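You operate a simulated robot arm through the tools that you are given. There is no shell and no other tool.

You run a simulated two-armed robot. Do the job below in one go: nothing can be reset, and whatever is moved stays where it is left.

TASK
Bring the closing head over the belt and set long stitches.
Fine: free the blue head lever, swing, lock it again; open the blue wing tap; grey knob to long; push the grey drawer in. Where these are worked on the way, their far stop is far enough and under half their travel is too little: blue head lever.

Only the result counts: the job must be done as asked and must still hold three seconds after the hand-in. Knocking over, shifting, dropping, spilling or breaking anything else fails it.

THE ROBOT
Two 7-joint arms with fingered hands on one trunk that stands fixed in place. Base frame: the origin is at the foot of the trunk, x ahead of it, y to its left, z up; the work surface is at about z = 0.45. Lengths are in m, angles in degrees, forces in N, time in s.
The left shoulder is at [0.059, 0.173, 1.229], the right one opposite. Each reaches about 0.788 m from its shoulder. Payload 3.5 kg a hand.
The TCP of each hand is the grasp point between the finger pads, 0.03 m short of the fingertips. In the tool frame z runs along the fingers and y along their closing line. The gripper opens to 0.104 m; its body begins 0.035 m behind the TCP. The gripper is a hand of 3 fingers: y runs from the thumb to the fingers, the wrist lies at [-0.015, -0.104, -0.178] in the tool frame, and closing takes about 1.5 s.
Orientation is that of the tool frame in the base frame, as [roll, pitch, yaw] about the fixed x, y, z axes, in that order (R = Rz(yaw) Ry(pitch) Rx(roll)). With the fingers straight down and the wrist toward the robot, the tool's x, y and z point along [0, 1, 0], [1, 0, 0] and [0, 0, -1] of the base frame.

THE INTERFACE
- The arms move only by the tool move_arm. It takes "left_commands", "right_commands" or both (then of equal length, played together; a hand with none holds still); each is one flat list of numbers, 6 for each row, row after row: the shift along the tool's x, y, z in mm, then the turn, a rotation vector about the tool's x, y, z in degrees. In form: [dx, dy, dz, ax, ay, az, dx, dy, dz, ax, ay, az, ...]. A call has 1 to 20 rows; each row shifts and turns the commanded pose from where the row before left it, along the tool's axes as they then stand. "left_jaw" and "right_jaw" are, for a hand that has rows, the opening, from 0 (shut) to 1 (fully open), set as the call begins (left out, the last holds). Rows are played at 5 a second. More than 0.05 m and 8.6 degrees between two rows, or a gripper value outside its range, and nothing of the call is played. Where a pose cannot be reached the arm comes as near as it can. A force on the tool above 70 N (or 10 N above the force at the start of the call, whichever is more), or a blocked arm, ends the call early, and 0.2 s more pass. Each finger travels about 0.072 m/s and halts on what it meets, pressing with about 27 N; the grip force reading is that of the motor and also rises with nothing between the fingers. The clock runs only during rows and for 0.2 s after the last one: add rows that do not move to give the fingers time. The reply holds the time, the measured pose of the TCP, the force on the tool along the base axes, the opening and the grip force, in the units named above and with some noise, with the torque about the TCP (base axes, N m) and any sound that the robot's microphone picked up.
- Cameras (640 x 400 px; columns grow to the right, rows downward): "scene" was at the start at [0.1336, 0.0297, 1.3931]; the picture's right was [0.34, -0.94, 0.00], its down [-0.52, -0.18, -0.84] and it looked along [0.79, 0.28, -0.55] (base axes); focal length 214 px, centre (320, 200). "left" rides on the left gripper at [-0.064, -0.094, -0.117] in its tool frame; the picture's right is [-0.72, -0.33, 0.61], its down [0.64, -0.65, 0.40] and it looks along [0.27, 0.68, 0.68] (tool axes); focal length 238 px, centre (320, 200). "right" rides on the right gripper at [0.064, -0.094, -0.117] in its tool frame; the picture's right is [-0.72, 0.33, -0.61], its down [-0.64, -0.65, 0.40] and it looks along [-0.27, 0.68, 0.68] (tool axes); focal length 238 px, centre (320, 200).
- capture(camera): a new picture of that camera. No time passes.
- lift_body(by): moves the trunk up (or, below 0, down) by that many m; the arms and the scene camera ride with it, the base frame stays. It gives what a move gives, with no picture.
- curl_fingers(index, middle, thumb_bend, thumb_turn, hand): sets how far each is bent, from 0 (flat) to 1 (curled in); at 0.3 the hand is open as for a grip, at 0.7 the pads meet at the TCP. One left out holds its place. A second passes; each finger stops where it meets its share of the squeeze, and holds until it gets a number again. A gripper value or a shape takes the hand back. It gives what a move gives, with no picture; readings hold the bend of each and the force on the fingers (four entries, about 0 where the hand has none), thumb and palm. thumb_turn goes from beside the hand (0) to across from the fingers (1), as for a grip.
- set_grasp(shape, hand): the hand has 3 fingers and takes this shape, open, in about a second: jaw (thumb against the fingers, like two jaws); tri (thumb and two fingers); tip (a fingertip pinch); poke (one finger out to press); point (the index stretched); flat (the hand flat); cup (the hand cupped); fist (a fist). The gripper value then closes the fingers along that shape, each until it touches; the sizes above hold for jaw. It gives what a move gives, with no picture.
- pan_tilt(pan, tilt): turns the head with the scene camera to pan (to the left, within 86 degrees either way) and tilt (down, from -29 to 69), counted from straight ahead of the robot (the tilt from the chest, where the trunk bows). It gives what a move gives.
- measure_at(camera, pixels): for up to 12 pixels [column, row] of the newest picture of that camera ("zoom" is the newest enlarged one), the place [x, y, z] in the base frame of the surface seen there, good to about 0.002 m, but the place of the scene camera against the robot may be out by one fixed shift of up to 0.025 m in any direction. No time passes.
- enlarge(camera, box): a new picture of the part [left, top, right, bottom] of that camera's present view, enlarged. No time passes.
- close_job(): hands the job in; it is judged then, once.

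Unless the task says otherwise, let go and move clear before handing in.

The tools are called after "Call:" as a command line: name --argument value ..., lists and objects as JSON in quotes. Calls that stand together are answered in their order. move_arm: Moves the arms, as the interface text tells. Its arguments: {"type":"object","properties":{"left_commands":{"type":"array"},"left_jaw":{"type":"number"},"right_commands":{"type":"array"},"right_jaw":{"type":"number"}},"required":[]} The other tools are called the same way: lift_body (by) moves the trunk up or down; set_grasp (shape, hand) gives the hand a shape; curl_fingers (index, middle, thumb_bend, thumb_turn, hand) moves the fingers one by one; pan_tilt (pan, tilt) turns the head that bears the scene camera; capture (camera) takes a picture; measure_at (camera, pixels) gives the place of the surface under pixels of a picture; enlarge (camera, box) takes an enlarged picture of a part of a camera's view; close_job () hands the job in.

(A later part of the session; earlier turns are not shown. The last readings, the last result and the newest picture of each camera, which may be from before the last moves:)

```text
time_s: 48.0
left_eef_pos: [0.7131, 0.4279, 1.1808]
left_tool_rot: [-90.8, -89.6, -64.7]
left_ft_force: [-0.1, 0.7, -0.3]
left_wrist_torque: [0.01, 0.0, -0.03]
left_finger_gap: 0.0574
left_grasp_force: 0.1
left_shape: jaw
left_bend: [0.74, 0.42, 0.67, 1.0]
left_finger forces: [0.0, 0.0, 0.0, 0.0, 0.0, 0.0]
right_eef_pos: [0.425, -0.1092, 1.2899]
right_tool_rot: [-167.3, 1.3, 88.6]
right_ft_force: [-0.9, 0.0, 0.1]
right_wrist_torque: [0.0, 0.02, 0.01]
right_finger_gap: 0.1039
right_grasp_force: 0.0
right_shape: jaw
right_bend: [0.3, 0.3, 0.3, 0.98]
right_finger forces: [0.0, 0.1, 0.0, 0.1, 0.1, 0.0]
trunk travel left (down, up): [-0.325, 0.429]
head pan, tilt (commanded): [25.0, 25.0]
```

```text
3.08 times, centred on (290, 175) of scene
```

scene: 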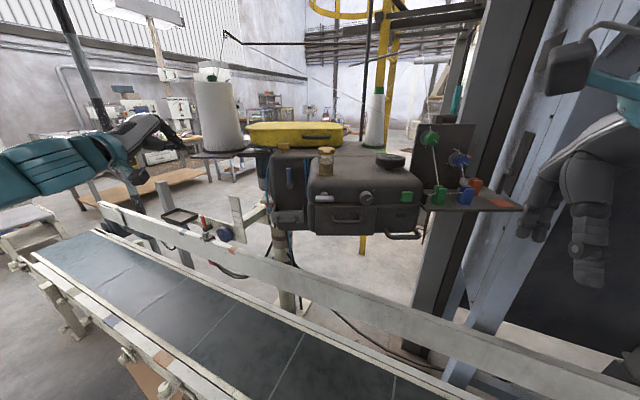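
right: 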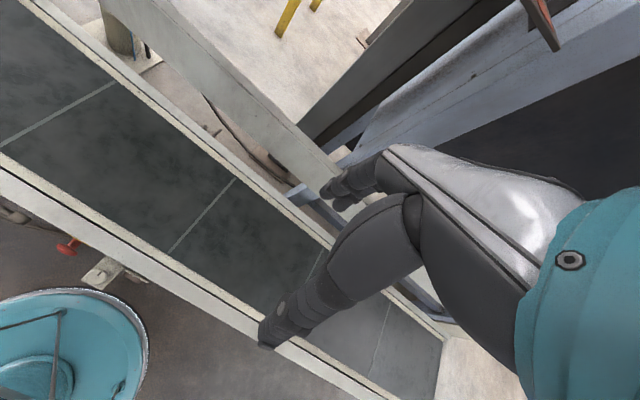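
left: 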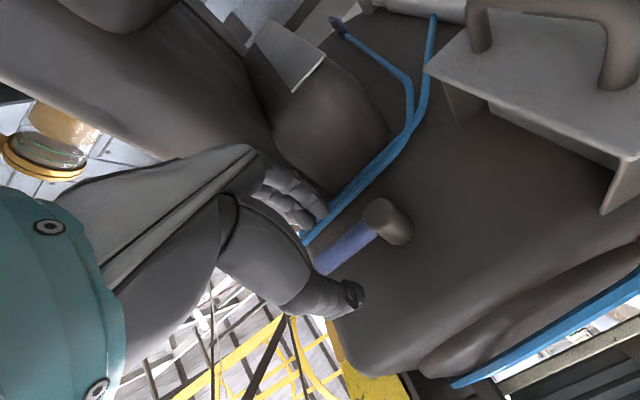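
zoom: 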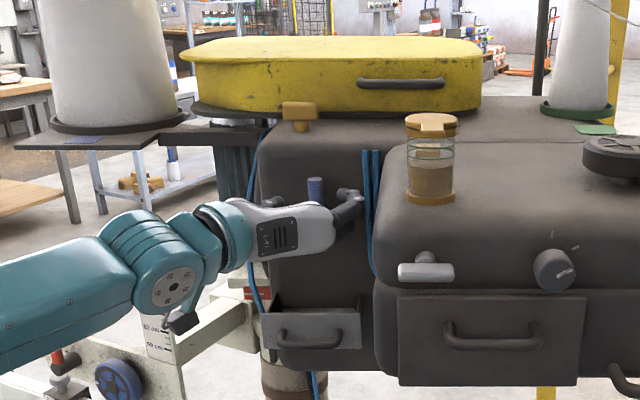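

The lever at (345,250) lies between the fingers (300,205) and the thumb (350,295). I advance 24 mm and close the hand on it.

Call:
move_arm --left_commands '[0, 0, 12, 0, 0, 0, 0, 0, 12, 0, 0, 0]'

Call:
capture --camera "left"

Call:
move_arm --left_commands '[0, 0, 0, 0, 0, 0, 0, 0, 0, 0, 0, 0, 0, 0, 0, 0, 0, 0, 0, 0, 0, 0, 0, 0, 0, 0, 0, 0, 0, 0]' --left_jaw 0

Call:
capture --camera "left"

```text
time_s: 48.6
left_eef_pos: [0.7346, 0.4387, 1.1809]
left_tool_rot: [-104.2, -89.6, -51.4]
left_ft_force: [0.0, 0.0, -1.3]
left_wrist_torque: [0.0, -0.01, 0.01]
left_finger_gap: 0.0575
left_grasp_force: 0.0
left_shape: jaw
left_bend: [0.74, 0.42, 0.67, 1.0]
left_finger forces: [0.0, 0.1, 0.0, 0.0, 0.0, 0.0]
right_eef_pos: [0.4262, -0.1089, 1.2901]
right_tool_rot: [-167.2, 1.4, 88.6]
right_ft_force: [-0.4, 0.0, 0.6]
right_wrist_torque: [-0.04, 0.0, -0.01]
right_finger_gap: 0.1041
right_grasp_force: 0.0
right_shape: jaw
right_bend: [0.3, 0.3, 0.3, 0.98]
right_finger forces: [0.0, 0.1, 0.1, 0.1, 0.0, 0.0]
trunk travel left (down, up): [-0.325, 0.429]
head pan, tilt (commanded): [25.0, 25.0]
```

```text
taken
```

left: 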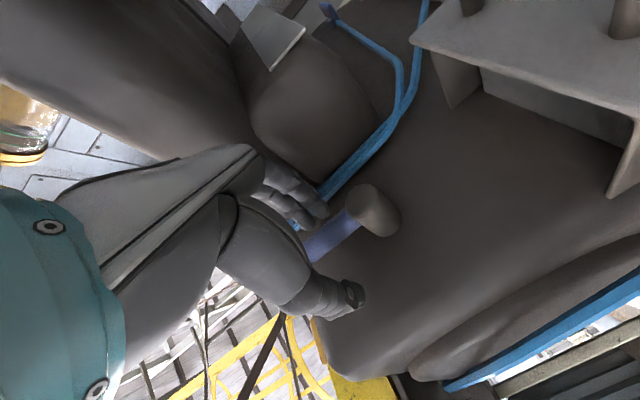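

```text
time_s: 49.8
left_eef_pos: [0.7359, 0.4394, 1.1802]
left_tool_rot: [-104.4, -89.6, -51.2]
left_ft_force: [10.1, 4.2, 3.7]
left_wrist_torque: [-0.01, -0.1, -0.01]
left_finger_gap: 0.0076
left_grasp_force: 27.6
left_shape: jaw
left_bend: [0.72, 0.65, 0.73, 1.0]
left_finger forces: [14.8, 6.6, 0.0, 0.0, 23.0, 0.1]
right_eef_pos: [0.4258, -0.1086, 1.2902]
right_tool_rot: [-167.1, 1.4, 88.8]
right_ft_force: [0.5, -0.3, 0.5]
right_wrist_torque: [0.01, 0.03, 0.0]
right_finger_gap: 0.1039
right_grasp_force: 0.0
right_shape: jaw
right_bend: [0.3, 0.3, 0.3, 0.98]
right_finger forces: [0.0, 0.1, 0.0, 0.1, 0.1, 0.1]
trunk travel left (down, up): [-0.325, 0.429]
head pan, tilt (commanded): [25.0, 25.0]
```

```text
taken
```

left: 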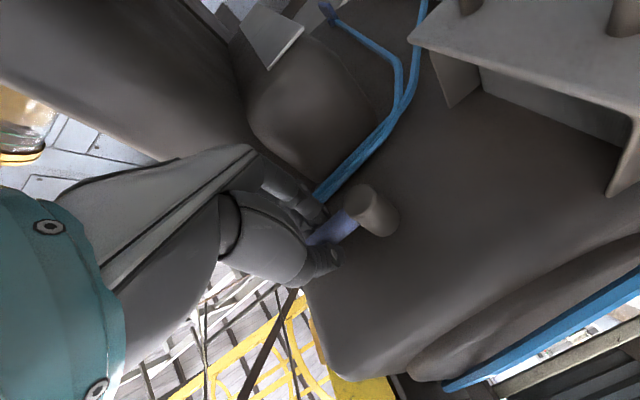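

The lever is firmly gripped (thumb 23 N, fingers 15 + 7 N). I turn it about its hub with the tip going left, 24° first.

Call:
move_arm --left_commands '[-0.4, -5.2, 0, 0, 0, -8, -0.4, -5.2, 0, 0, 0, -8, -0.4, -5.2, 0, 0, 0, -8]'

Call:
capture --camera "left"

```text
time_s: 50.6
left_eef_pos: [0.7296, 0.4524, 1.1755]
left_tool_rot: [90.8, -66.3, 113.6]
left_ft_force: [9.9, 2.0, 0.8]
left_wrist_torque: [0.0, 0.01, -0.06]
left_finger_gap: 0.0076
left_grasp_force: 26.6
left_shape: jaw
left_bend: [0.72, 0.65, 0.73, 1.0]
left_finger forces: [15.0, 6.5, 0.1, 0.0, 21.8, 0.0]
right_eef_pos: [0.4271, -0.107, 1.289]
right_tool_rot: [-167.1, 1.4, 88.7]
right_ft_force: [-0.2, -1.0, 0.7]
right_wrist_torque: [0.01, -0.02, 0.0]
right_finger_gap: 0.1038
right_grasp_force: 0.1
right_shape: jaw
right_bend: [0.3, 0.3, 0.3, 0.98]
right_finger forces: [0.1, 0.1, 0.1, 0.0, 0.1, 0.0]
trunk travel left (down, up): [-0.325, 0.429]
head pan, tilt (commanded): [25.0, 25.0]
```

```text
taken
```

left: 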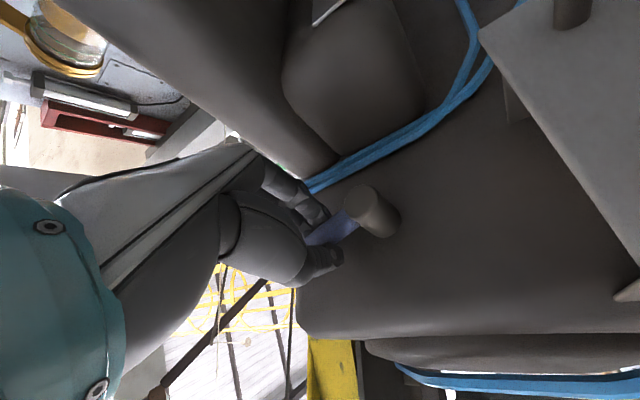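

The lever follows the hand with little force; the rest of the body turned in view by 24°. I continue turning to the left until it meets its stop.

Call:
move_arm --left_commands '[-0.4, -5.2, 0, 0, 0, -8, -0.4, -5.2, 0, 0, 0, -8, -0.4, -5.2, 0, 0, 0, -8]'

Call:
move_arm --left_commands '[-0.4, -5.2, 0, 0, 0, -8]'

Call:
move_arm --left_commands '[-0.4, -5.2, 0, 0, 0, -8]'

Call:
capture --camera "left"

```text
time_s: 51.4
left_eef_pos: [0.7247, 0.466, 1.1657]
left_tool_rot: [90.5, -42.4, 114.1]
left_ft_force: [6.6, 1.4, -3.0]
left_wrist_torque: [0.01, 0.12, -0.01]
left_finger_gap: 0.0079
left_grasp_force: 27.2
left_shape: jaw
left_bend: [0.73, 0.65, 0.73, 1.0]
left_finger forces: [13.4, 6.3, 0.0, 0.0, 22.3, 0.0]
right_eef_pos: [0.4269, -0.109, 1.2895]
right_tool_rot: [-167.1, 1.4, 88.6]
right_ft_force: [-0.3, 0.1, -0.4]
right_wrist_torque: [-0.04, 0.02, -0.03]
right_finger_gap: 0.104
right_grasp_force: 0.1
right_shape: jaw
right_bend: [0.3, 0.3, 0.3, 0.98]
right_finger forces: [0.0, 0.1, 0.0, 0.0, 0.0, 0.0]
trunk travel left (down, up): [-0.325, 0.429]
head pan, tilt (commanded): [25.0, 25.0]
```

```text
time_s: 51.8
left_eef_pos: [0.7233, 0.468, 1.1647]
left_tool_rot: [90.1, -34.3, 114.4]
left_ft_force: [5.9, 1.6, -0.7]
left_wrist_torque: [0.07, 0.06, -0.05]
left_finger_gap: 0.0082
left_grasp_force: 26.8
left_shape: jaw
left_bend: [0.73, 0.65, 0.73, 1.0]
left_finger forces: [12.9, 7.8, 0.0, 0.0, 22.3, 0.0]
right_eef_pos: [0.4262, -0.1087, 1.2898]
right_tool_rot: [-167.2, 1.4, 88.7]
right_ft_force: [-0.1, 0.4, 0.0]
right_wrist_torque: [-0.01, 0.01, -0.03]
right_finger_gap: 0.1039
right_grasp_force: 0.0
right_shape: jaw
right_bend: [0.3, 0.3, 0.3, 0.98]
right_finger forces: [0.0, 0.1, 0.0, 0.0, 0.1, 0.1]
trunk travel left (down, up): [-0.325, 0.429]
head pan, tilt (commanded): [25.0, 25.0]
```

```text
time_s: 52.2
left_eef_pos: [0.7216, 0.4704, 1.1609]
left_tool_rot: [90.1, -26.2, 114.2]
left_ft_force: [4.5, 2.9, 0.6]
left_wrist_torque: [0.01, 0.06, -0.05]
left_finger_gap: 0.0079
left_grasp_force: 26.8
left_shape: jaw
left_bend: [0.73, 0.65, 0.73, 1.0]
left_finger forces: [13.0, 7.7, 0.0, 0.0, 21.4, 0.0]
right_eef_pos: [0.4264, -0.109, 1.2896]
right_tool_rot: [-167.1, 1.3, 88.8]
right_ft_force: [0.6, -0.2, -0.3]
right_wrist_torque: [0.02, -0.01, 0.04]
right_finger_gap: 0.104
right_grasp_force: 0.1
right_shape: jaw
right_bend: [0.3, 0.3, 0.3, 0.98]
right_finger forces: [0.1, 0.0, 0.0, 0.0, 0.0, 0.0]
trunk travel left (down, up): [-0.325, 0.429]
head pan, tilt (commanded): [25.0, 25.0]
```

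```text
taken
```

left: 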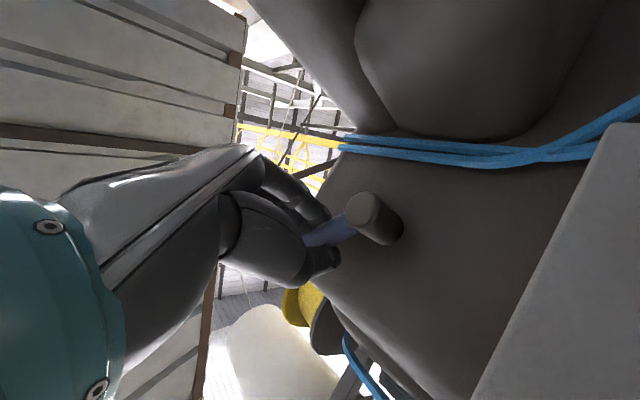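

The lever has turned about 62° without a stop. I carry on in single steps.

Call:
move_arm --left_commands '[-0.4, -5.2, 0, 0, 0, -8]'

Call:
move_arm --left_commands '[-0.4, -5.2, 0, 0, 0, -8]'

Call:
move_arm --left_commands '[-0.4, -5.2, 0, 0, 0, -8]'

Call:
capture --camera "left"

```text
time_s: 52.6
left_eef_pos: [0.7213, 0.4724, 1.1552]
left_tool_rot: [90.1, -18.3, 114.3]
left_ft_force: [7.0, 3.6, 1.5]
left_wrist_torque: [0.01, 0.05, -0.06]
left_finger_gap: 0.0079
left_grasp_force: 26.8
left_shape: jaw
left_bend: [0.73, 0.64, 0.73, 1.0]
left_finger forces: [13.4, 8.2, 0.0, 0.1, 21.7, 0.1]
right_eef_pos: [0.4255, -0.1084, 1.2892]
right_tool_rot: [-167.2, 1.4, 88.7]
right_ft_force: [0.9, 0.2, -0.6]
right_wrist_torque: [-0.02, -0.02, -0.02]
right_finger_gap: 0.104
right_grasp_force: 0.0
right_shape: jaw
right_bend: [0.3, 0.3, 0.3, 0.98]
right_finger forces: [0.0, 0.1, 0.0, 0.0, 0.0, 0.0]
trunk travel left (down, up): [-0.325, 0.429]
head pan, tilt (commanded): [25.0, 25.0]
```

```text
time_s: 53.0
left_eef_pos: [0.7206, 0.4736, 1.1499]
left_tool_rot: [90.1, -10.3, 114.5]
left_ft_force: [6.2, 4.8, 2.6]
left_wrist_torque: [0.06, -0.02, -0.02]
left_finger_gap: 0.0079
left_grasp_force: 26.5
left_shape: jaw
left_bend: [0.73, 0.64, 0.73, 1.0]
left_finger forces: [13.1, 8.2, 0.0, 0.0, 21.5, 0.1]
right_eef_pos: [0.4258, -0.1081, 1.2903]
right_tool_rot: [-167.2, 1.3, 88.7]
right_ft_force: [-0.1, -0.5, -0.8]
right_wrist_torque: [0.02, 0.01, -0.01]
right_finger_gap: 0.1039
right_grasp_force: 0.2
right_shape: jaw
right_bend: [0.3, 0.3, 0.3, 0.98]
right_finger forces: [0.0, 0.0, 0.0, 0.0, 0.0, 0.0]
trunk travel left (down, up): [-0.325, 0.429]
head pan, tilt (commanded): [25.0, 25.0]
```

```text
time_s: 53.4
left_eef_pos: [0.7199, 0.4737, 1.1468]
left_tool_rot: [89.9, -2.4, 114.3]
left_ft_force: [9.1, 5.2, 8.0]
left_wrist_torque: [0.12, -0.06, -0.05]
left_finger_gap: 0.008
left_grasp_force: 26.9
left_shape: jaw
left_bend: [0.73, 0.63, 0.73, 1.0]
left_finger forces: [15.4, 9.4, 0.0, 0.1, 20.9, 0.1]
right_eef_pos: [0.4262, -0.11, 1.2901]
right_tool_rot: [-167.1, 1.3, 88.8]
right_ft_force: [0.0, 0.0, 0.2]
right_wrist_torque: [-0.02, 0.01, 0.04]
right_finger_gap: 0.1037
right_grasp_force: 0.0
right_shape: jaw
right_bend: [0.3, 0.3, 0.3, 0.98]
right_finger forces: [0.0, 0.1, 0.1, 0.1, 0.0, 0.1]
trunk travel left (down, up): [-0.325, 0.429]
head pan, tilt (commanded): [25.0, 25.0]
```

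```text
taken
```

left: 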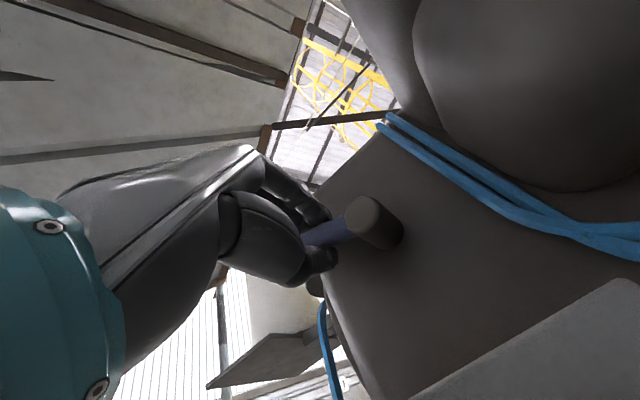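

The resisting force begins to rise near 88° of turn. I take one or two smaller steps to confirm the stop.

Call:
move_arm --left_commands '[-0.2, -4, 0, 0, 0, -6]'

Call:
move_arm --left_commands '[-0.2, -4, 0, 0, 0, -6]'

Call:
capture --camera "left"

```text
time_s: 53.8
left_eef_pos: [0.7198, 0.4721, 1.1446]
left_tool_rot: [89.7, 3.7, 114.3]
left_ft_force: [16.8, 7.4, 16.4]
left_wrist_torque: [0.28, -0.08, -0.08]
left_finger_gap: 0.0079
left_grasp_force: 26.8
left_shape: jaw
left_bend: [0.73, 0.62, 0.73, 1.0]
left_finger forces: [17.3, 12.0, 0.1, 0.0, 20.6, 0.1]
right_eef_pos: [0.4259, -0.1097, 1.2898]
right_tool_rot: [-167.1, 1.4, 88.8]
right_ft_force: [0.2, -0.1, 1.1]
right_wrist_torque: [0.01, -0.01, -0.01]
right_finger_gap: 0.1039
right_grasp_force: 0.1
right_shape: jaw
right_bend: [0.3, 0.3, 0.3, 0.98]
right_finger forces: [0.1, 0.0, 0.0, 0.0, 0.1, 0.1]
trunk travel left (down, up): [-0.325, 0.429]
head pan, tilt (commanded): [25.0, 25.0]
```

```text
time_s: 54.2
left_eef_pos: [0.7218, 0.4726, 1.1426]
left_tool_rot: [89.6, 9.7, 114.4]
left_ft_force: [18.6, 10.9, 25.5]
left_wrist_torque: [0.4, -0.17, -0.14]
left_finger_gap: 0.008
left_grasp_force: 26.9
left_shape: jaw
left_bend: [0.72, 0.6, 0.73, 1.0]
left_finger forces: [18.1, 14.8, 0.1, 0.0, 20.1, 0.1]
right_eef_pos: [0.4252, -0.1092, 1.2914]
right_tool_rot: [-167.3, 1.4, 88.7]
right_ft_force: [0.2, 0.2, 0.8]
right_wrist_torque: [-0.01, -0.01, 0.01]
right_finger_gap: 0.1042
right_grasp_force: 0.1
right_shape: jaw
right_bend: [0.3, 0.3, 0.3, 0.98]
right_finger forces: [0.0, 0.0, 0.0, 0.0, 0.0, 0.0]
trunk travel left (down, up): [-0.325, 0.429]
head pan, tilt (commanded): [25.0, 25.0]
```

```text
taken
```

left: 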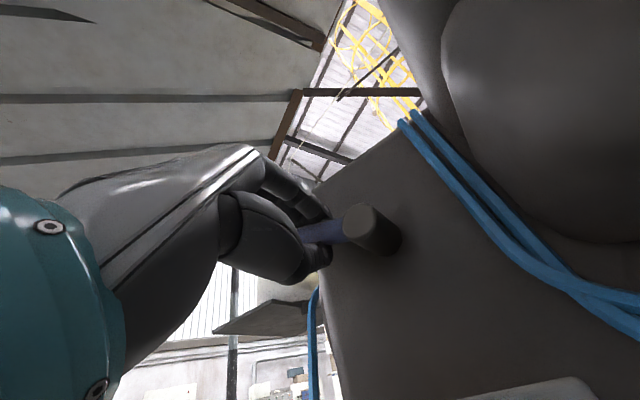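

The lever resists at about 85–90° left, which is its far stop. I ease the load, open the hand and back straight out.

Call:
move_arm --left_commands '[0.4, 5.5, 0, 0, 0, 8, 0, 0, 0, 0, 0, 0]'

Call:
move_arm --left_commands '[0, 0, 0, 0, 0, 0, 0, 0, 0, 0, 0, 0, 0, 0, 0, 0, 0, 0, 0, 0, 0, 0, 0, 0]' --left_jaw 0.6

Call:
move_arm --left_commands '[0, 0, -20, 0, 0, 0, 0, 0, -25, 0, 0, 0, 0, 0, -25, 0, 0, 0, 0, 0, -25, 0, 0, 0, 0, 0, -25, 0, 0, 0]'

Call:
capture --camera "left"

Call:
capture --camera "scene"

Call:
enlarge --camera "scene" --box '[220, 110, 360, 240]'

```text
time_s: 54.8
left_eef_pos: [0.7201, 0.4744, 1.1427]
left_tool_rot: [90.0, 1.5, 114.4]
left_ft_force: [12.0, 11.9, 16.2]
left_wrist_torque: [0.08, -0.17, 0.01]
left_finger_gap: 0.0076
left_grasp_force: 26.7
left_shape: jaw
left_bend: [0.72, 0.61, 0.73, 1.0]
left_finger forces: [17.1, 10.0, 0.0, 0.0, 20.5, 0.0]
right_eef_pos: [0.4258, -0.1093, 1.29]
right_tool_rot: [-167.2, 1.3, 88.7]
right_ft_force: [0.0, -0.2, 1.1]
right_wrist_torque: [-0.04, 0.0, 0.01]
right_finger_gap: 0.1039
right_grasp_force: 0.0
right_shape: jaw
right_bend: [0.3, 0.3, 0.3, 0.98]
right_finger forces: [0.1, 0.0, 0.0, 0.1, 0.0, 0.0]
trunk travel left (down, up): [-0.325, 0.429]
head pan, tilt (commanded): [25.0, 25.0]
```

```text
time_s: 55.8
left_eef_pos: [0.7196, 0.4728, 1.142]
left_tool_rot: [90.1, 1.6, 114.3]
left_ft_force: [-0.3, -0.2, 0.1]
left_wrist_torque: [-0.01, 0.02, 0.0]
left_finger_gap: 0.0622
left_grasp_force: 0.1
left_shape: jaw
left_bend: [0.29, 0.41, 0.65, 1.0]
left_finger forces: [0.1, 0.0, 0.0, 0.1, 0.0, 0.0]
right_eef_pos: [0.4254, -0.1102, 1.2899]
right_tool_rot: [-167.2, 1.4, 88.7]
right_ft_force: [-0.6, 1.0, -0.3]
right_wrist_torque: [-0.02, 0.02, 0.0]
right_finger_gap: 0.1041
right_grasp_force: 0.0
right_shape: jaw
right_bend: [0.3, 0.3, 0.3, 0.98]
right_finger forces: [0.0, 0.1, 0.0, 0.0, 0.1, 0.0]
trunk travel left (down, up): [-0.325, 0.429]
head pan, tilt (commanded): [25.0, 25.0]
```

```text
time_s: 57.0
left_eef_pos: [0.6086, 0.4243, 1.1422]
left_tool_rot: [90.1, 1.5, 114.4]
left_ft_force: [1.0, -0.3, 1.1]
left_wrist_torque: [0.02, 0.0, -0.01]
left_finger_gap: 0.062
left_grasp_force: 0.1
left_shape: jaw
left_bend: [0.29, 0.41, 0.65, 1.0]
left_finger forces: [0.0, 0.0, 0.0, 0.0, 0.0, 0.1]
right_eef_pos: [0.4252, -0.1093, 1.2905]
right_tool_rot: [-167.1, 1.5, 88.8]
right_ft_force: [-0.6, 0.1, 0.8]
right_wrist_torque: [0.02, 0.02, -0.01]
right_finger_gap: 0.1038
right_grasp_force: 0.0
right_shape: jaw
right_bend: [0.3, 0.3, 0.3, 0.98]
right_finger forces: [0.0, 0.0, 0.1, 0.1, 0.0, 0.0]
trunk travel left (down, up): [-0.325, 0.429]
head pan, tilt (commanded): [25.0, 25.0]
```

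```text
taken
```

left: 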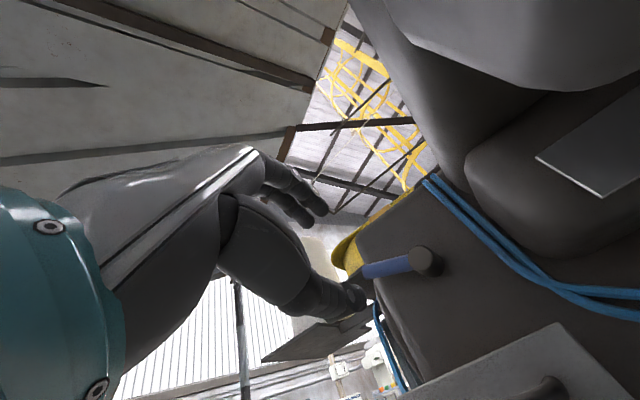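

```text
taken
```

scene: 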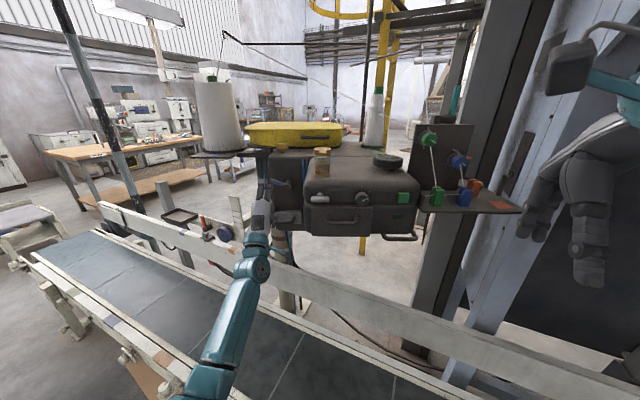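

```text
3.08 times, centred on (290, 175) of scene
```

zoom: 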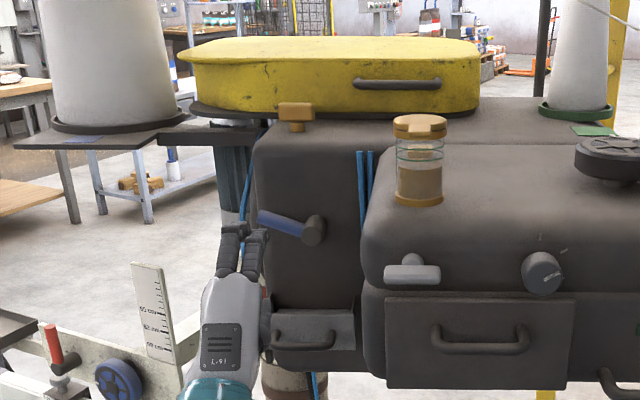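

The lever now points left (zoom (285,225)) at its far stop, and the head has already shifted slightly, so it is free. I pull the left hand out of the swing path and get the right hand ready to grip the U-handle on the front block.

Call:
move_arm --left_commands '[40, 0, -10, 0, 0, 0, 40, 0, -20, 0, 0, 0, 40, 0, -30, 0, 0, 0, 40, 0, -30, 0, 0, 0, 40, 0, -30, 0, 0, 0, 40, 0, -30, 0, 0, 0]'

Call:
capture --camera "scene"

Call:
capture --camera "right"

```text
time_s: 58.4
left_eef_pos: [0.3759, 0.5812, 1.1371]
left_tool_rot: [90.0, 1.6, 114.3]
left_ft_force: [0.0, -0.5, 0.1]
left_wrist_torque: [0.02, 0.0, -0.01]
left_finger_gap: 0.0619
left_grasp_force: 0.2
left_shape: jaw
left_bend: [0.29, 0.41, 0.65, 1.0]
left_finger forces: [0.0, 0.0, 0.0, 0.0, 0.1, 0.0]
right_eef_pos: [0.4245, -0.1095, 1.291]
right_tool_rot: [-167.3, 1.4, 88.6]
right_ft_force: [-0.1, -0.3, 0.1]
right_wrist_torque: [0.01, -0.03, -0.01]
right_finger_gap: 0.1039
right_grasp_force: 0.0
right_shape: jaw
right_bend: [0.3, 0.3, 0.3, 0.98]
right_finger forces: [0.0, 0.0, 0.1, 0.0, 0.1, 0.0]
trunk travel left (down, up): [-0.325, 0.429]
head pan, tilt (commanded): [25.0, 25.0]
```

```text
taken
```

scene: 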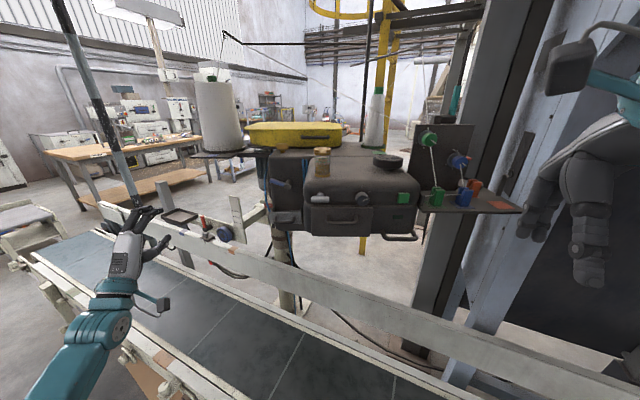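

```text
taken
```

right: 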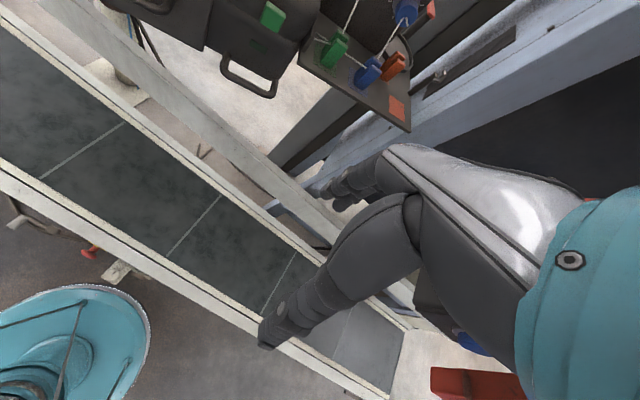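

The U-handle is at (250,82) in the right camera. I measure it and the head front face from here.

Call:
enlarge --camera "right" --box '[180, 0, 340, 110]'

Call:
measure_at --camera "right" --pixels '[[225, 68], [235, 82], [250, 88], [265, 92], [275, 88], [228, 57], [240, 45], [270, 55], [272, 15], [255, 40], [330, 55], [310, 55]]'

```text
3.64 times, centred on (260, 55) of right
```

zoom: 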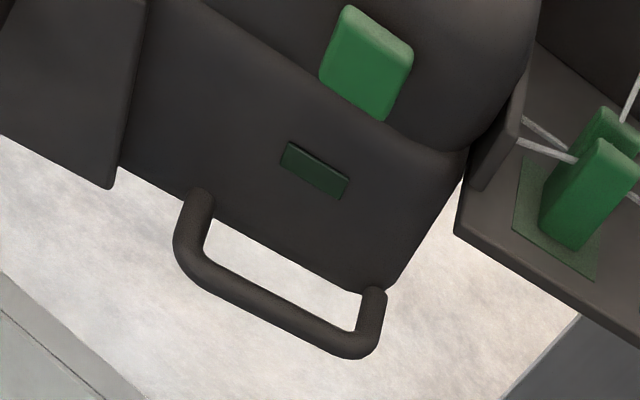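

```text
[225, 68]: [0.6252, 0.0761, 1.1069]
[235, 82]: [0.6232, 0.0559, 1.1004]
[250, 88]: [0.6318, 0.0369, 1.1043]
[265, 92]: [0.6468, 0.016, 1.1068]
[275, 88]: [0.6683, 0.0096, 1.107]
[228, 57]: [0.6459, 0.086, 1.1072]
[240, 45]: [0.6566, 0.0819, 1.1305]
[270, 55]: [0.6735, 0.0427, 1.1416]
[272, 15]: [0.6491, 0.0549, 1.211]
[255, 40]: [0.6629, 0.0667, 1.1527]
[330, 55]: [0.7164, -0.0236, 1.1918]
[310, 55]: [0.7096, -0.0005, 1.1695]
```

The U-handle bar centre is about (0.636, 0.038, 1.099), 35 mm off the front face, with room for two fingers. I bring the right hand in front of it, yaw it to the face, and tilt it 45° so the fingers can go down behind the bar.

Call:
move_arm --right_commands '[24.5, 31.2, 7.5, 0, 0, 0, 24.5, 31.2, 7.5, 0, 0, 0, 24.5, 31.2, 7.5, 0, 0, 0, 24.5, 31.2, 7.5, 0, 0, 0, 24.5, 31.2, 7.5, 0, 0, 0, 0, 0, 0, -0.15, -1.43, -6.29, 0, 0, 0, -0.15, -1.43, -6.29, 0, 0, 0, -0.15, -1.43, -6.29, 0, 0, 0, -0.15, -1.43, -6.29, 0, 0, 0, -8.26, 0, 0, 0, 0, 0, -8.26, 0, 0, 0, 0, 0, -8.26, 0, 0, 0, 0, 0, -8.26, 0, 0, 0, 0, 0, -8.26, 0, 0, 0, 0, 0, -8.26, 0, 0, 0, 0, 0, -8.26, 0, 0]' --right_jaw 0.4

Call:
capture --camera "right"

Call:
capture --camera "scene"

```text
time_s: 61.8
left_eef_pos: [0.3764, 0.5811, 1.1361]
left_tool_rot: [90.1, 1.6, 114.4]
left_ft_force: [0.2, -0.1, 0.3]
left_wrist_torque: [-0.02, 0.01, 0.0]
left_finger_gap: 0.0621
left_grasp_force: 0.0
left_shape: jaw
left_bend: [0.29, 0.41, 0.65, 1.0]
left_finger forces: [0.0, 0.0, 0.0, 0.0, 0.0, 0.0]
right_eef_pos: [0.5709, 0.008, 1.2164]
right_tool_rot: [134.9, 1.3, 114.5]
right_ft_force: [-0.8, 0.3, -1.0]
right_wrist_torque: [-0.03, -0.01, 0.05]
right_finger_gap: 0.042
right_grasp_force: 0.1
right_shape: jaw
right_bend: [0.74, 0.49, 0.72, 1.0]
right_finger forces: [0.0, 0.0, 0.0, 0.1, 0.0, 0.1]
trunk travel left (down, up): [-0.325, 0.429]
head pan, tilt (commanded): [25.0, 25.0]
```

```text
taken
```

right: 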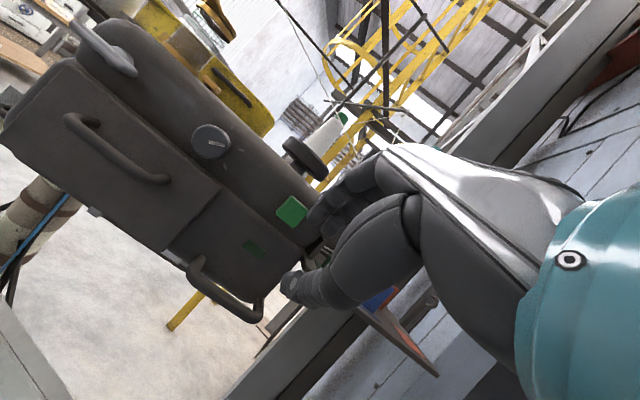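

```text
taken
```

scene: 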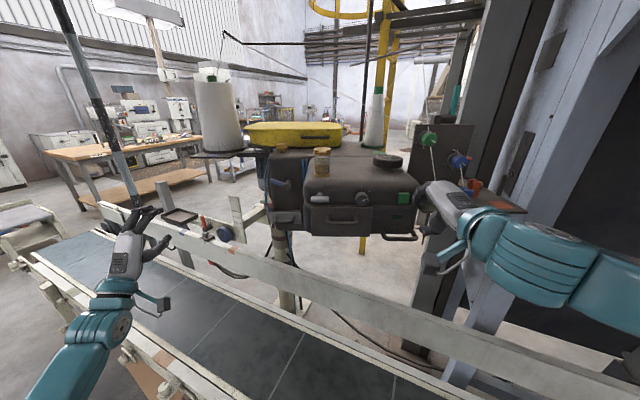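

The hand is in place; the index is curled more than the middle finger, so I set the fingers explicitly and re-measure the handle from this closer view.

Call:
curl_fingers --hand "right" --index 0.45 --middle 0.45 --thumb_bend 0.45 --thumb_turn 1

Call:
capture --camera "right"

Call:
measure_at --camera "right" --pixels '[[195, 270], [205, 290], [225, 304], [243, 315], [258, 310], [240, 280], [290, 210], [210, 140], [110, 150], [160, 175], [120, 55], [225, 240]]'

Call:
enlarge --camera "right" --box '[150, 160, 400, 360]'

```text
time_s: 62.8
left_eef_pos: [0.3744, 0.581, 1.1362]
left_tool_rot: [90.1, 1.6, 114.4]
left_ft_force: [-0.4, -0.5, 0.8]
left_wrist_torque: [0.01, -0.02, 0.02]
left_finger_gap: 0.0622
left_grasp_force: 0.1
left_shape: jaw
left_bend: [0.29, 0.41, 0.65, 1.0]
left_finger forces: [0.0, 0.1, 0.0, 0.0, 0.0, 0.1]
right_eef_pos: [0.5717, 0.0085, 1.2173]
right_tool_rot: [135.0, 1.4, 114.5]
right_ft_force: [0.7, -1.0, -1.3]
right_wrist_torque: [0.01, 0.01, 0.01]
right_finger_gap: 0.0645
right_grasp_force: 0.1
right_shape: fingers
right_bend: [0.45, 0.45, 0.45, 0.99]
right_finger forces: [0.0, 0.0, 0.1, 0.0, 0.0, 0.0]
trunk travel left (down, up): [-0.325, 0.429]
head pan, tilt (commanded): [25.0, 25.0]
```

```text
taken
```

right: 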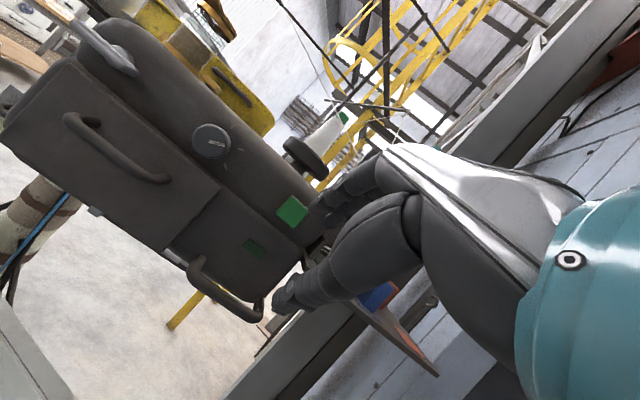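

```text
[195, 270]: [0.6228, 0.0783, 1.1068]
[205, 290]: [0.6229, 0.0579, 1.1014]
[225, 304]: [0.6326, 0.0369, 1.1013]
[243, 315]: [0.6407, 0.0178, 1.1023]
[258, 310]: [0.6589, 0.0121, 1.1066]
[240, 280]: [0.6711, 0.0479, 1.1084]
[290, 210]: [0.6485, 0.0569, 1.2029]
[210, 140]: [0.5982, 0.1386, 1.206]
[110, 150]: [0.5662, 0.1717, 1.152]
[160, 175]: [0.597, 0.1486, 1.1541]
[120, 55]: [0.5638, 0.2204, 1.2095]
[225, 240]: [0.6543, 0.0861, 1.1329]
```

```text
2.00 times, centred on (275, 260) of right
```

zoom: 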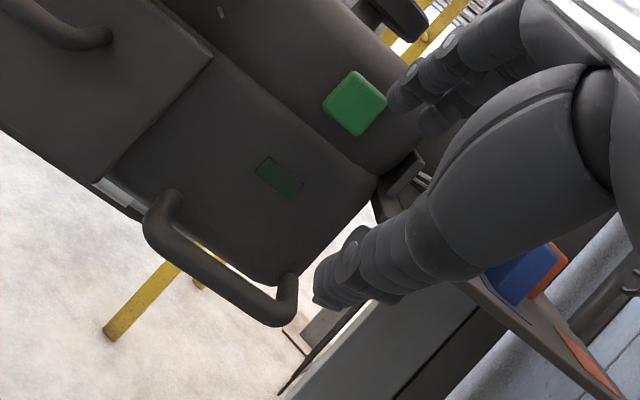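

The bar centre checks out at about (0.637,0.038,1.098). I narrow the fingers a little, lower to the line of approach, and slide the fingers down behind the bar.

Call:
curl_fingers --hand "right" --index 0.55 --middle 0.55 --thumb_bend 0.45 --thumb_turn 1

Call:
move_arm --right_commands '[0.7, -21.6, 21.6, 0, 0, 0, 0.7, -21.6, 21.6, 0, 0, 0, 0, 0, 20, 0, 0, 0, 0, 0, 20, 0, 0, 0]'

Call:
capture --camera "right"

Call:
enlarge --camera "scene" --box '[330, 150, 490, 270]'

```text
time_s: 63.8
left_eef_pos: [0.3744, 0.5788, 1.1359]
left_tool_rot: [90.1, 1.6, 114.4]
left_ft_force: [-0.2, 0.6, -0.1]
left_wrist_torque: [-0.01, 0.0, 0.0]
left_finger_gap: 0.0621
left_grasp_force: 0.1
left_shape: jaw
left_bend: [0.29, 0.41, 0.65, 1.0]
left_finger forces: [0.0, 0.1, 0.0, 0.0, 0.1, 0.1]
right_eef_pos: [0.5719, 0.0072, 1.2156]
right_tool_rot: [134.9, 1.4, 114.5]
right_ft_force: [0.3, -0.4, 0.4]
right_wrist_torque: [-0.04, -0.02, 0.02]
right_finger_gap: 0.0517
right_grasp_force: 0.1
right_shape: fingers
right_bend: [0.55, 0.55, 0.45, 0.99]
right_finger forces: [0.1, 0.1, 0.0, 0.0, 0.0, 0.1]
trunk travel left (down, up): [-0.325, 0.429]
head pan, tilt (commanded): [25.0, 25.0]
```

```text
time_s: 64.8
left_eef_pos: [0.3747, 0.5811, 1.1362]
left_tool_rot: [90.1, 1.5, 114.4]
left_ft_force: [0.3, -0.4, 0.6]
left_wrist_torque: [0.01, 0.0, 0.03]
left_finger_gap: 0.0619
left_grasp_force: 0.1
left_shape: jaw
left_bend: [0.29, 0.41, 0.65, 1.0]
left_finger forces: [0.0, 0.0, 0.0, 0.0, 0.0, 0.1]
right_eef_pos: [0.5772, 0.0112, 1.2115]
right_tool_rot: [135.3, 1.4, 114.3]
right_ft_force: [-1.3, -0.5, -0.3]
right_wrist_torque: [-0.01, 0.02, 0.0]
right_finger_gap: 0.0516
right_grasp_force: 0.0
right_shape: fingers
right_bend: [0.55, 0.55, 0.45, 0.99]
right_finger forces: [0.0, 0.0, 0.0, 0.0, 0.0, 0.1]
right hand out of reach, approached as far as the arm can: row 1, 2, 3, 4
trunk travel left (down, up): [-0.325, 0.429]
head pan, tilt (commanded): [25.0, 25.0]
```

```text
taken
```

right: 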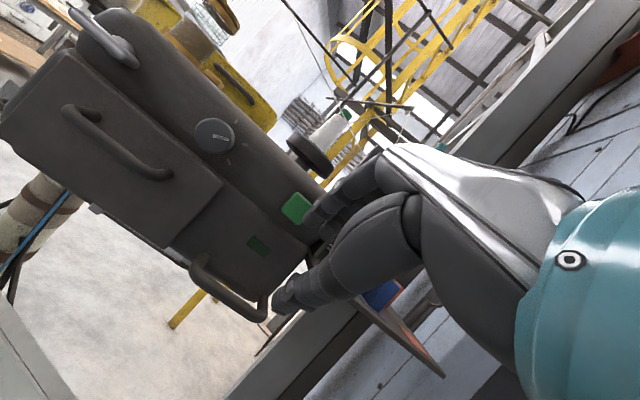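

```text
3.33 times, centred on (410, 210) of scene
```

zoom: 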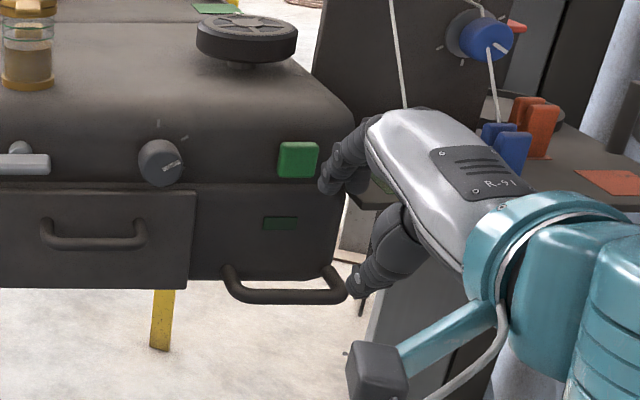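

The right arm could not reach lower in this tilt (reported out of reach, still at z≈1.21). I will lower the trunk instead so the hand comes down to the handle while keeping its arm posture; first 60 mm.

Call:
lift_body --by -0.06

Call:
move_arm --right_commands '[0, 0, 0, 0, 0, 0]'

Call:
capture --camera "right"

```text
time_s: 65.8
left_eef_pos: [0.3734, 0.5808, 1.0759]
left_tool_rot: [90.0, 1.6, 114.4]
left_ft_force: [-0.7, -0.4, -1.4]
left_wrist_torque: [0.02, -0.02, 0.03]
left_finger_gap: 0.062
left_grasp_force: 0.1
left_shape: jaw
left_bend: [0.29, 0.41, 0.65, 1.0]
left_finger forces: [0.0, 0.1, 0.0, 0.1, 0.0, 0.0]
right_eef_pos: [0.5781, 0.0126, 1.1528]
right_tool_rot: [135.0, 1.4, 114.5]
right_ft_force: [-0.8, 0.9, 0.3]
right_wrist_torque: [-0.02, -0.01, 0.0]
right_finger_gap: 0.0518
right_grasp_force: 0.1
right_shape: fingers
right_bend: [0.55, 0.55, 0.45, 0.99]
right_finger forces: [0.1, 0.0, 0.0, 0.0, 0.0, 0.1]
trunk travel left (down, up): [-0.265, 0.489]
head pan, tilt (commanded): [25.0, 25.0]
```

```text
time_s: 66.2
left_eef_pos: [0.3736, 0.5813, 1.0759]
left_tool_rot: [90.1, 1.5, 114.4]
left_ft_force: [0.0, -0.1, -1.0]
left_wrist_torque: [0.02, -0.01, -0.04]
left_finger_gap: 0.062
left_grasp_force: 0.2
left_shape: jaw
left_bend: [0.29, 0.41, 0.65, 1.0]
left_finger forces: [0.0, 0.1, 0.0, 0.1, 0.1, 0.1]
right_eef_pos: [0.5769, 0.0132, 1.1521]
right_tool_rot: [135.1, 1.3, 114.7]
right_ft_force: [0.3, 0.0, -0.5]
right_wrist_torque: [-0.04, -0.02, 0.02]
right_finger_gap: 0.0517
right_grasp_force: 0.0
right_shape: fingers
right_bend: [0.55, 0.55, 0.45, 0.99]
right_finger forces: [0.0, 0.1, 0.1, 0.0, 0.0, 0.0]
trunk travel left (down, up): [-0.265, 0.489]
head pan, tilt (commanded): [25.0, 25.0]
```

```text
taken
```

right: 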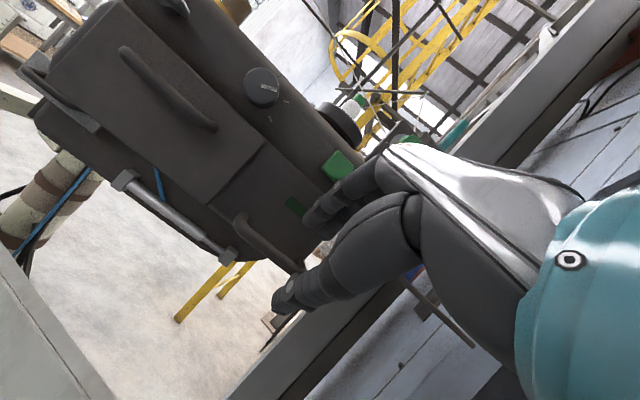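

The trunk lowering worked and the hand hangs at the right height, in line with the handle. I advance along the finger direction.

Call:
move_arm --right_commands '[0, -1, 15, 0, 0, 0, 0, -1, 15, 0, 0, 0]'

Call:
capture --camera "right"

Call:
capture --camera "scene"

```text
time_s: 66.8
left_eef_pos: [0.375, 0.5802, 1.0764]
left_tool_rot: [90.1, 1.6, 114.3]
left_ft_force: [0.5, -0.4, -0.4]
left_wrist_torque: [-0.02, 0.0, 0.01]
left_finger_gap: 0.0619
left_grasp_force: 0.0
left_shape: jaw
left_bend: [0.29, 0.41, 0.65, 1.0]
left_finger forces: [0.0, 0.0, 0.1, 0.0, 0.0, 0.0]
right_eef_pos: [0.5789, 0.0123, 1.1508]
right_tool_rot: [135.1, 1.3, 114.4]
right_ft_force: [-1.0, 0.0, 0.2]
right_wrist_torque: [0.0, 0.0, 0.02]
right_finger_gap: 0.0515
right_grasp_force: 0.1
right_shape: fingers
right_bend: [0.55, 0.55, 0.45, 0.99]
right_finger forces: [0.0, 0.0, 0.0, 0.0, 0.0, 0.1]
right hand out of reach, approached as far as the arm can: row 1, 2
trunk travel left (down, up): [-0.265, 0.489]
head pan, tilt (commanded): [25.0, 25.0]
```

```text
taken
```

right: 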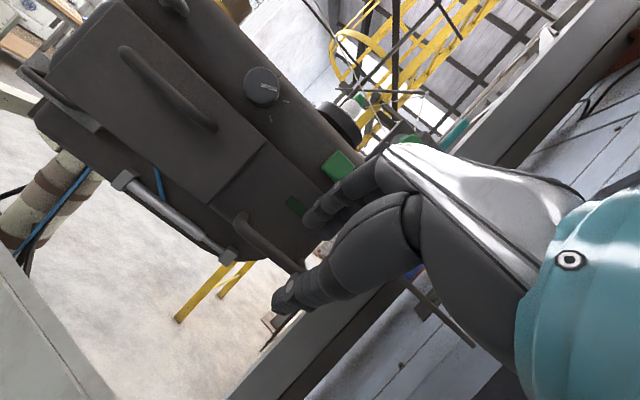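

```text
taken
```

scene: 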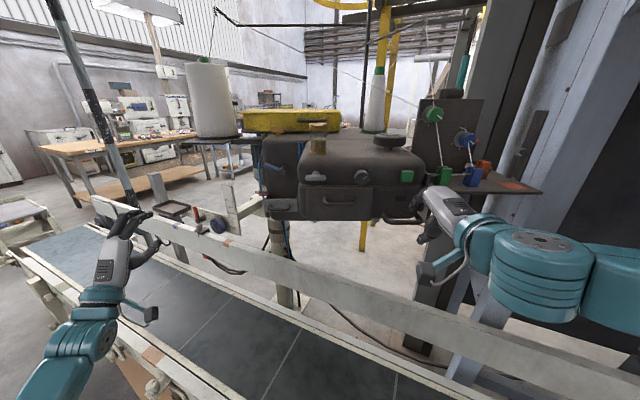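

The tilted posture is at a joint limit. I lessen the tilt to about 22° from vertical, which still clears the face, and move above the handle.

Call:
move_arm --right_commands '[0, 0, 0, 7.67, 0, 0, 0, 0, 0, 7.67, 0, 0, 0, 0, 0, 7.67, 0, 0, 0, 9.1, -1, 0, 0, 0, 0, 9.1, -1, 0, 0, 0, 0, 9.1, -1, 0, 0, 0]'

Call:
capture --camera "right"

Call:
enlarge --camera "scene" --box '[330, 130, 490, 250]'

```text
time_s: 68.2
left_eef_pos: [0.3753, 0.5802, 1.0762]
left_tool_rot: [90.1, 1.6, 114.5]
left_ft_force: [-0.7, -0.7, -0.5]
left_wrist_torque: [-0.02, 0.02, 0.0]
left_finger_gap: 0.0623
left_grasp_force: 0.0
left_shape: jaw
left_bend: [0.29, 0.41, 0.65, 1.0]
left_finger forces: [0.1, 0.0, 0.0, 0.0, 0.0, 0.1]
right_eef_pos: [0.6, 0.0227, 1.1663]
right_tool_rot: [158.0, 1.3, 114.6]
right_ft_force: [-0.9, 0.2, -0.2]
right_wrist_torque: [0.02, 0.0, -0.03]
right_finger_gap: 0.052
right_grasp_force: 0.1
right_shape: fingers
right_bend: [0.55, 0.55, 0.45, 0.99]
right_finger forces: [0.0, 0.0, 0.0, 0.0, 0.1, 0.1]
trunk travel left (down, up): [-0.265, 0.489]
head pan, tilt (commanded): [25.0, 25.0]
```

```text
taken
```

right: 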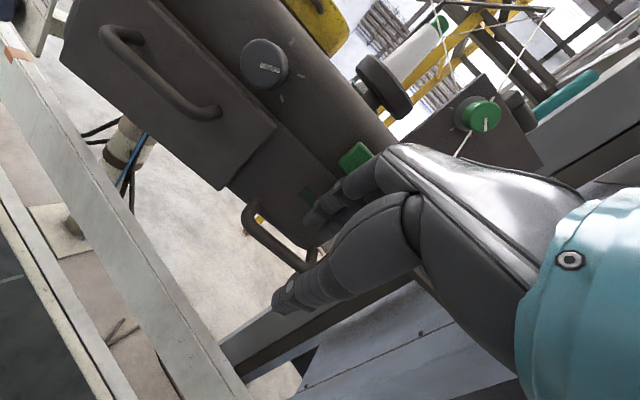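

```text
3.33 times, centred on (410, 190) of scene
```

zoom: 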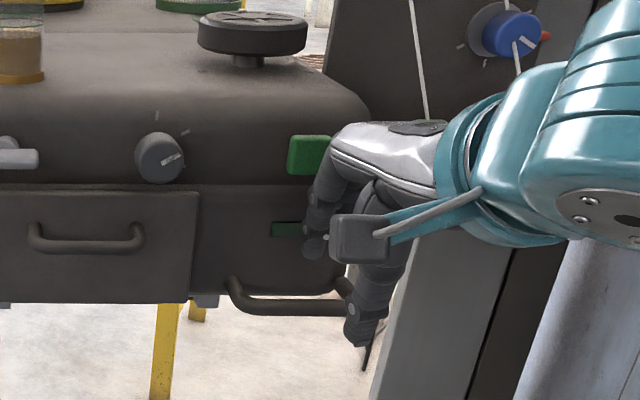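

The pose is reached. I measure the fingertips relative to the handle in this view before going down.

Call:
enlarge --camera "right" --box '[220, 130, 400, 320]'

Call:
measure_at --camera "right" --pixels '[[315, 218], [325, 232], [335, 200], [350, 185], [290, 295], [310, 290], [250, 222], [270, 240], [295, 260], [308, 262], [312, 195], [355, 158]]'

```text
2.11 times, centred on (310, 225) of right
```

zoom: 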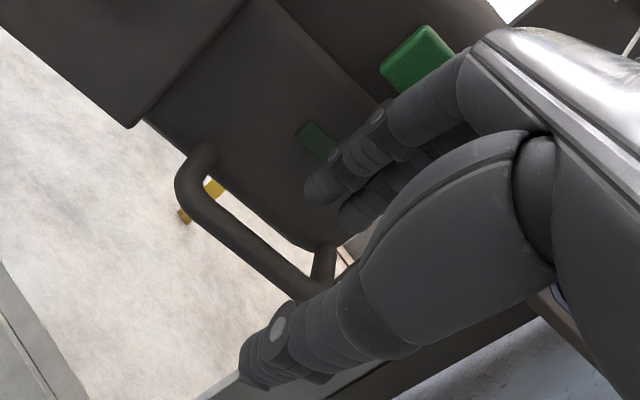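

```text
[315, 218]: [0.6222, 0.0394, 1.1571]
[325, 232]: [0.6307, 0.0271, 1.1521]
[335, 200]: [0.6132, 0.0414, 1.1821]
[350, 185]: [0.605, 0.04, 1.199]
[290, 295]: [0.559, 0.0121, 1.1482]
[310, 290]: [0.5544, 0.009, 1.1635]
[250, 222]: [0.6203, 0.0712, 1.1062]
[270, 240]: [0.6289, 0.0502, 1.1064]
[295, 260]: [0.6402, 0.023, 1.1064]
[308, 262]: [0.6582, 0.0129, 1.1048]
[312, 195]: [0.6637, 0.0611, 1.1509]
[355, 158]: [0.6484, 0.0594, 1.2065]
```

The fingertip pads are about 10 mm in front of the bar plane and 55 mm above it. I move forward 23 mm and down 25 mm first, then check before going straight down behind the bar.

Call:
move_arm --right_commands '[0, 4.1, 10.7, 0, 0, 0, 0, 4.1, 10.7, 0, 0, 0, 0, 4.1, 10.7, 0, 0, 0]'

Call:
capture --camera "right"

Call:
enlarge --camera "right" --box '[220, 130, 400, 320]'

```text
time_s: 69.0
left_eef_pos: [0.3752, 0.5808, 1.0763]
left_tool_rot: [90.1, 1.7, 114.4]
left_ft_force: [0.7, 0.4, 0.0]
left_wrist_torque: [0.05, 0.02, -0.03]
left_finger_gap: 0.0621
left_grasp_force: 0.1
left_shape: jaw
left_bend: [0.29, 0.41, 0.65, 1.0]
left_finger forces: [0.0, 0.0, 0.0, 0.0, 0.1, 0.0]
right_eef_pos: [0.6207, 0.0323, 1.14]
right_tool_rot: [158.1, 1.2, 114.6]
right_ft_force: [0.2, 0.1, -0.3]
right_wrist_torque: [0.02, 0.01, -0.02]
right_finger_gap: 0.0519
right_grasp_force: 0.1
right_shape: fingers
right_bend: [0.55, 0.55, 0.45, 0.99]
right_finger forces: [0.0, 0.0, 0.0, 0.0, 0.0, 0.0]
trunk travel left (down, up): [-0.265, 0.489]
head pan, tilt (commanded): [25.0, 25.0]
```

```text
taken
```

right: 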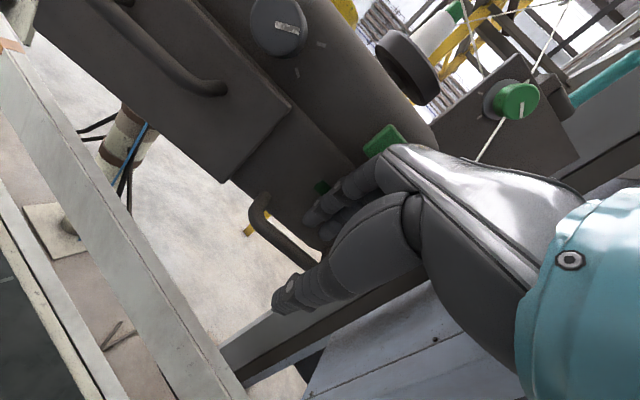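

```text
2.11 times, centred on (310, 225) of right
```

zoom: 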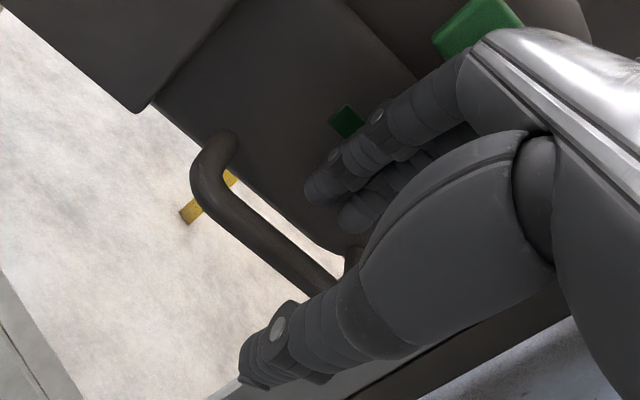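

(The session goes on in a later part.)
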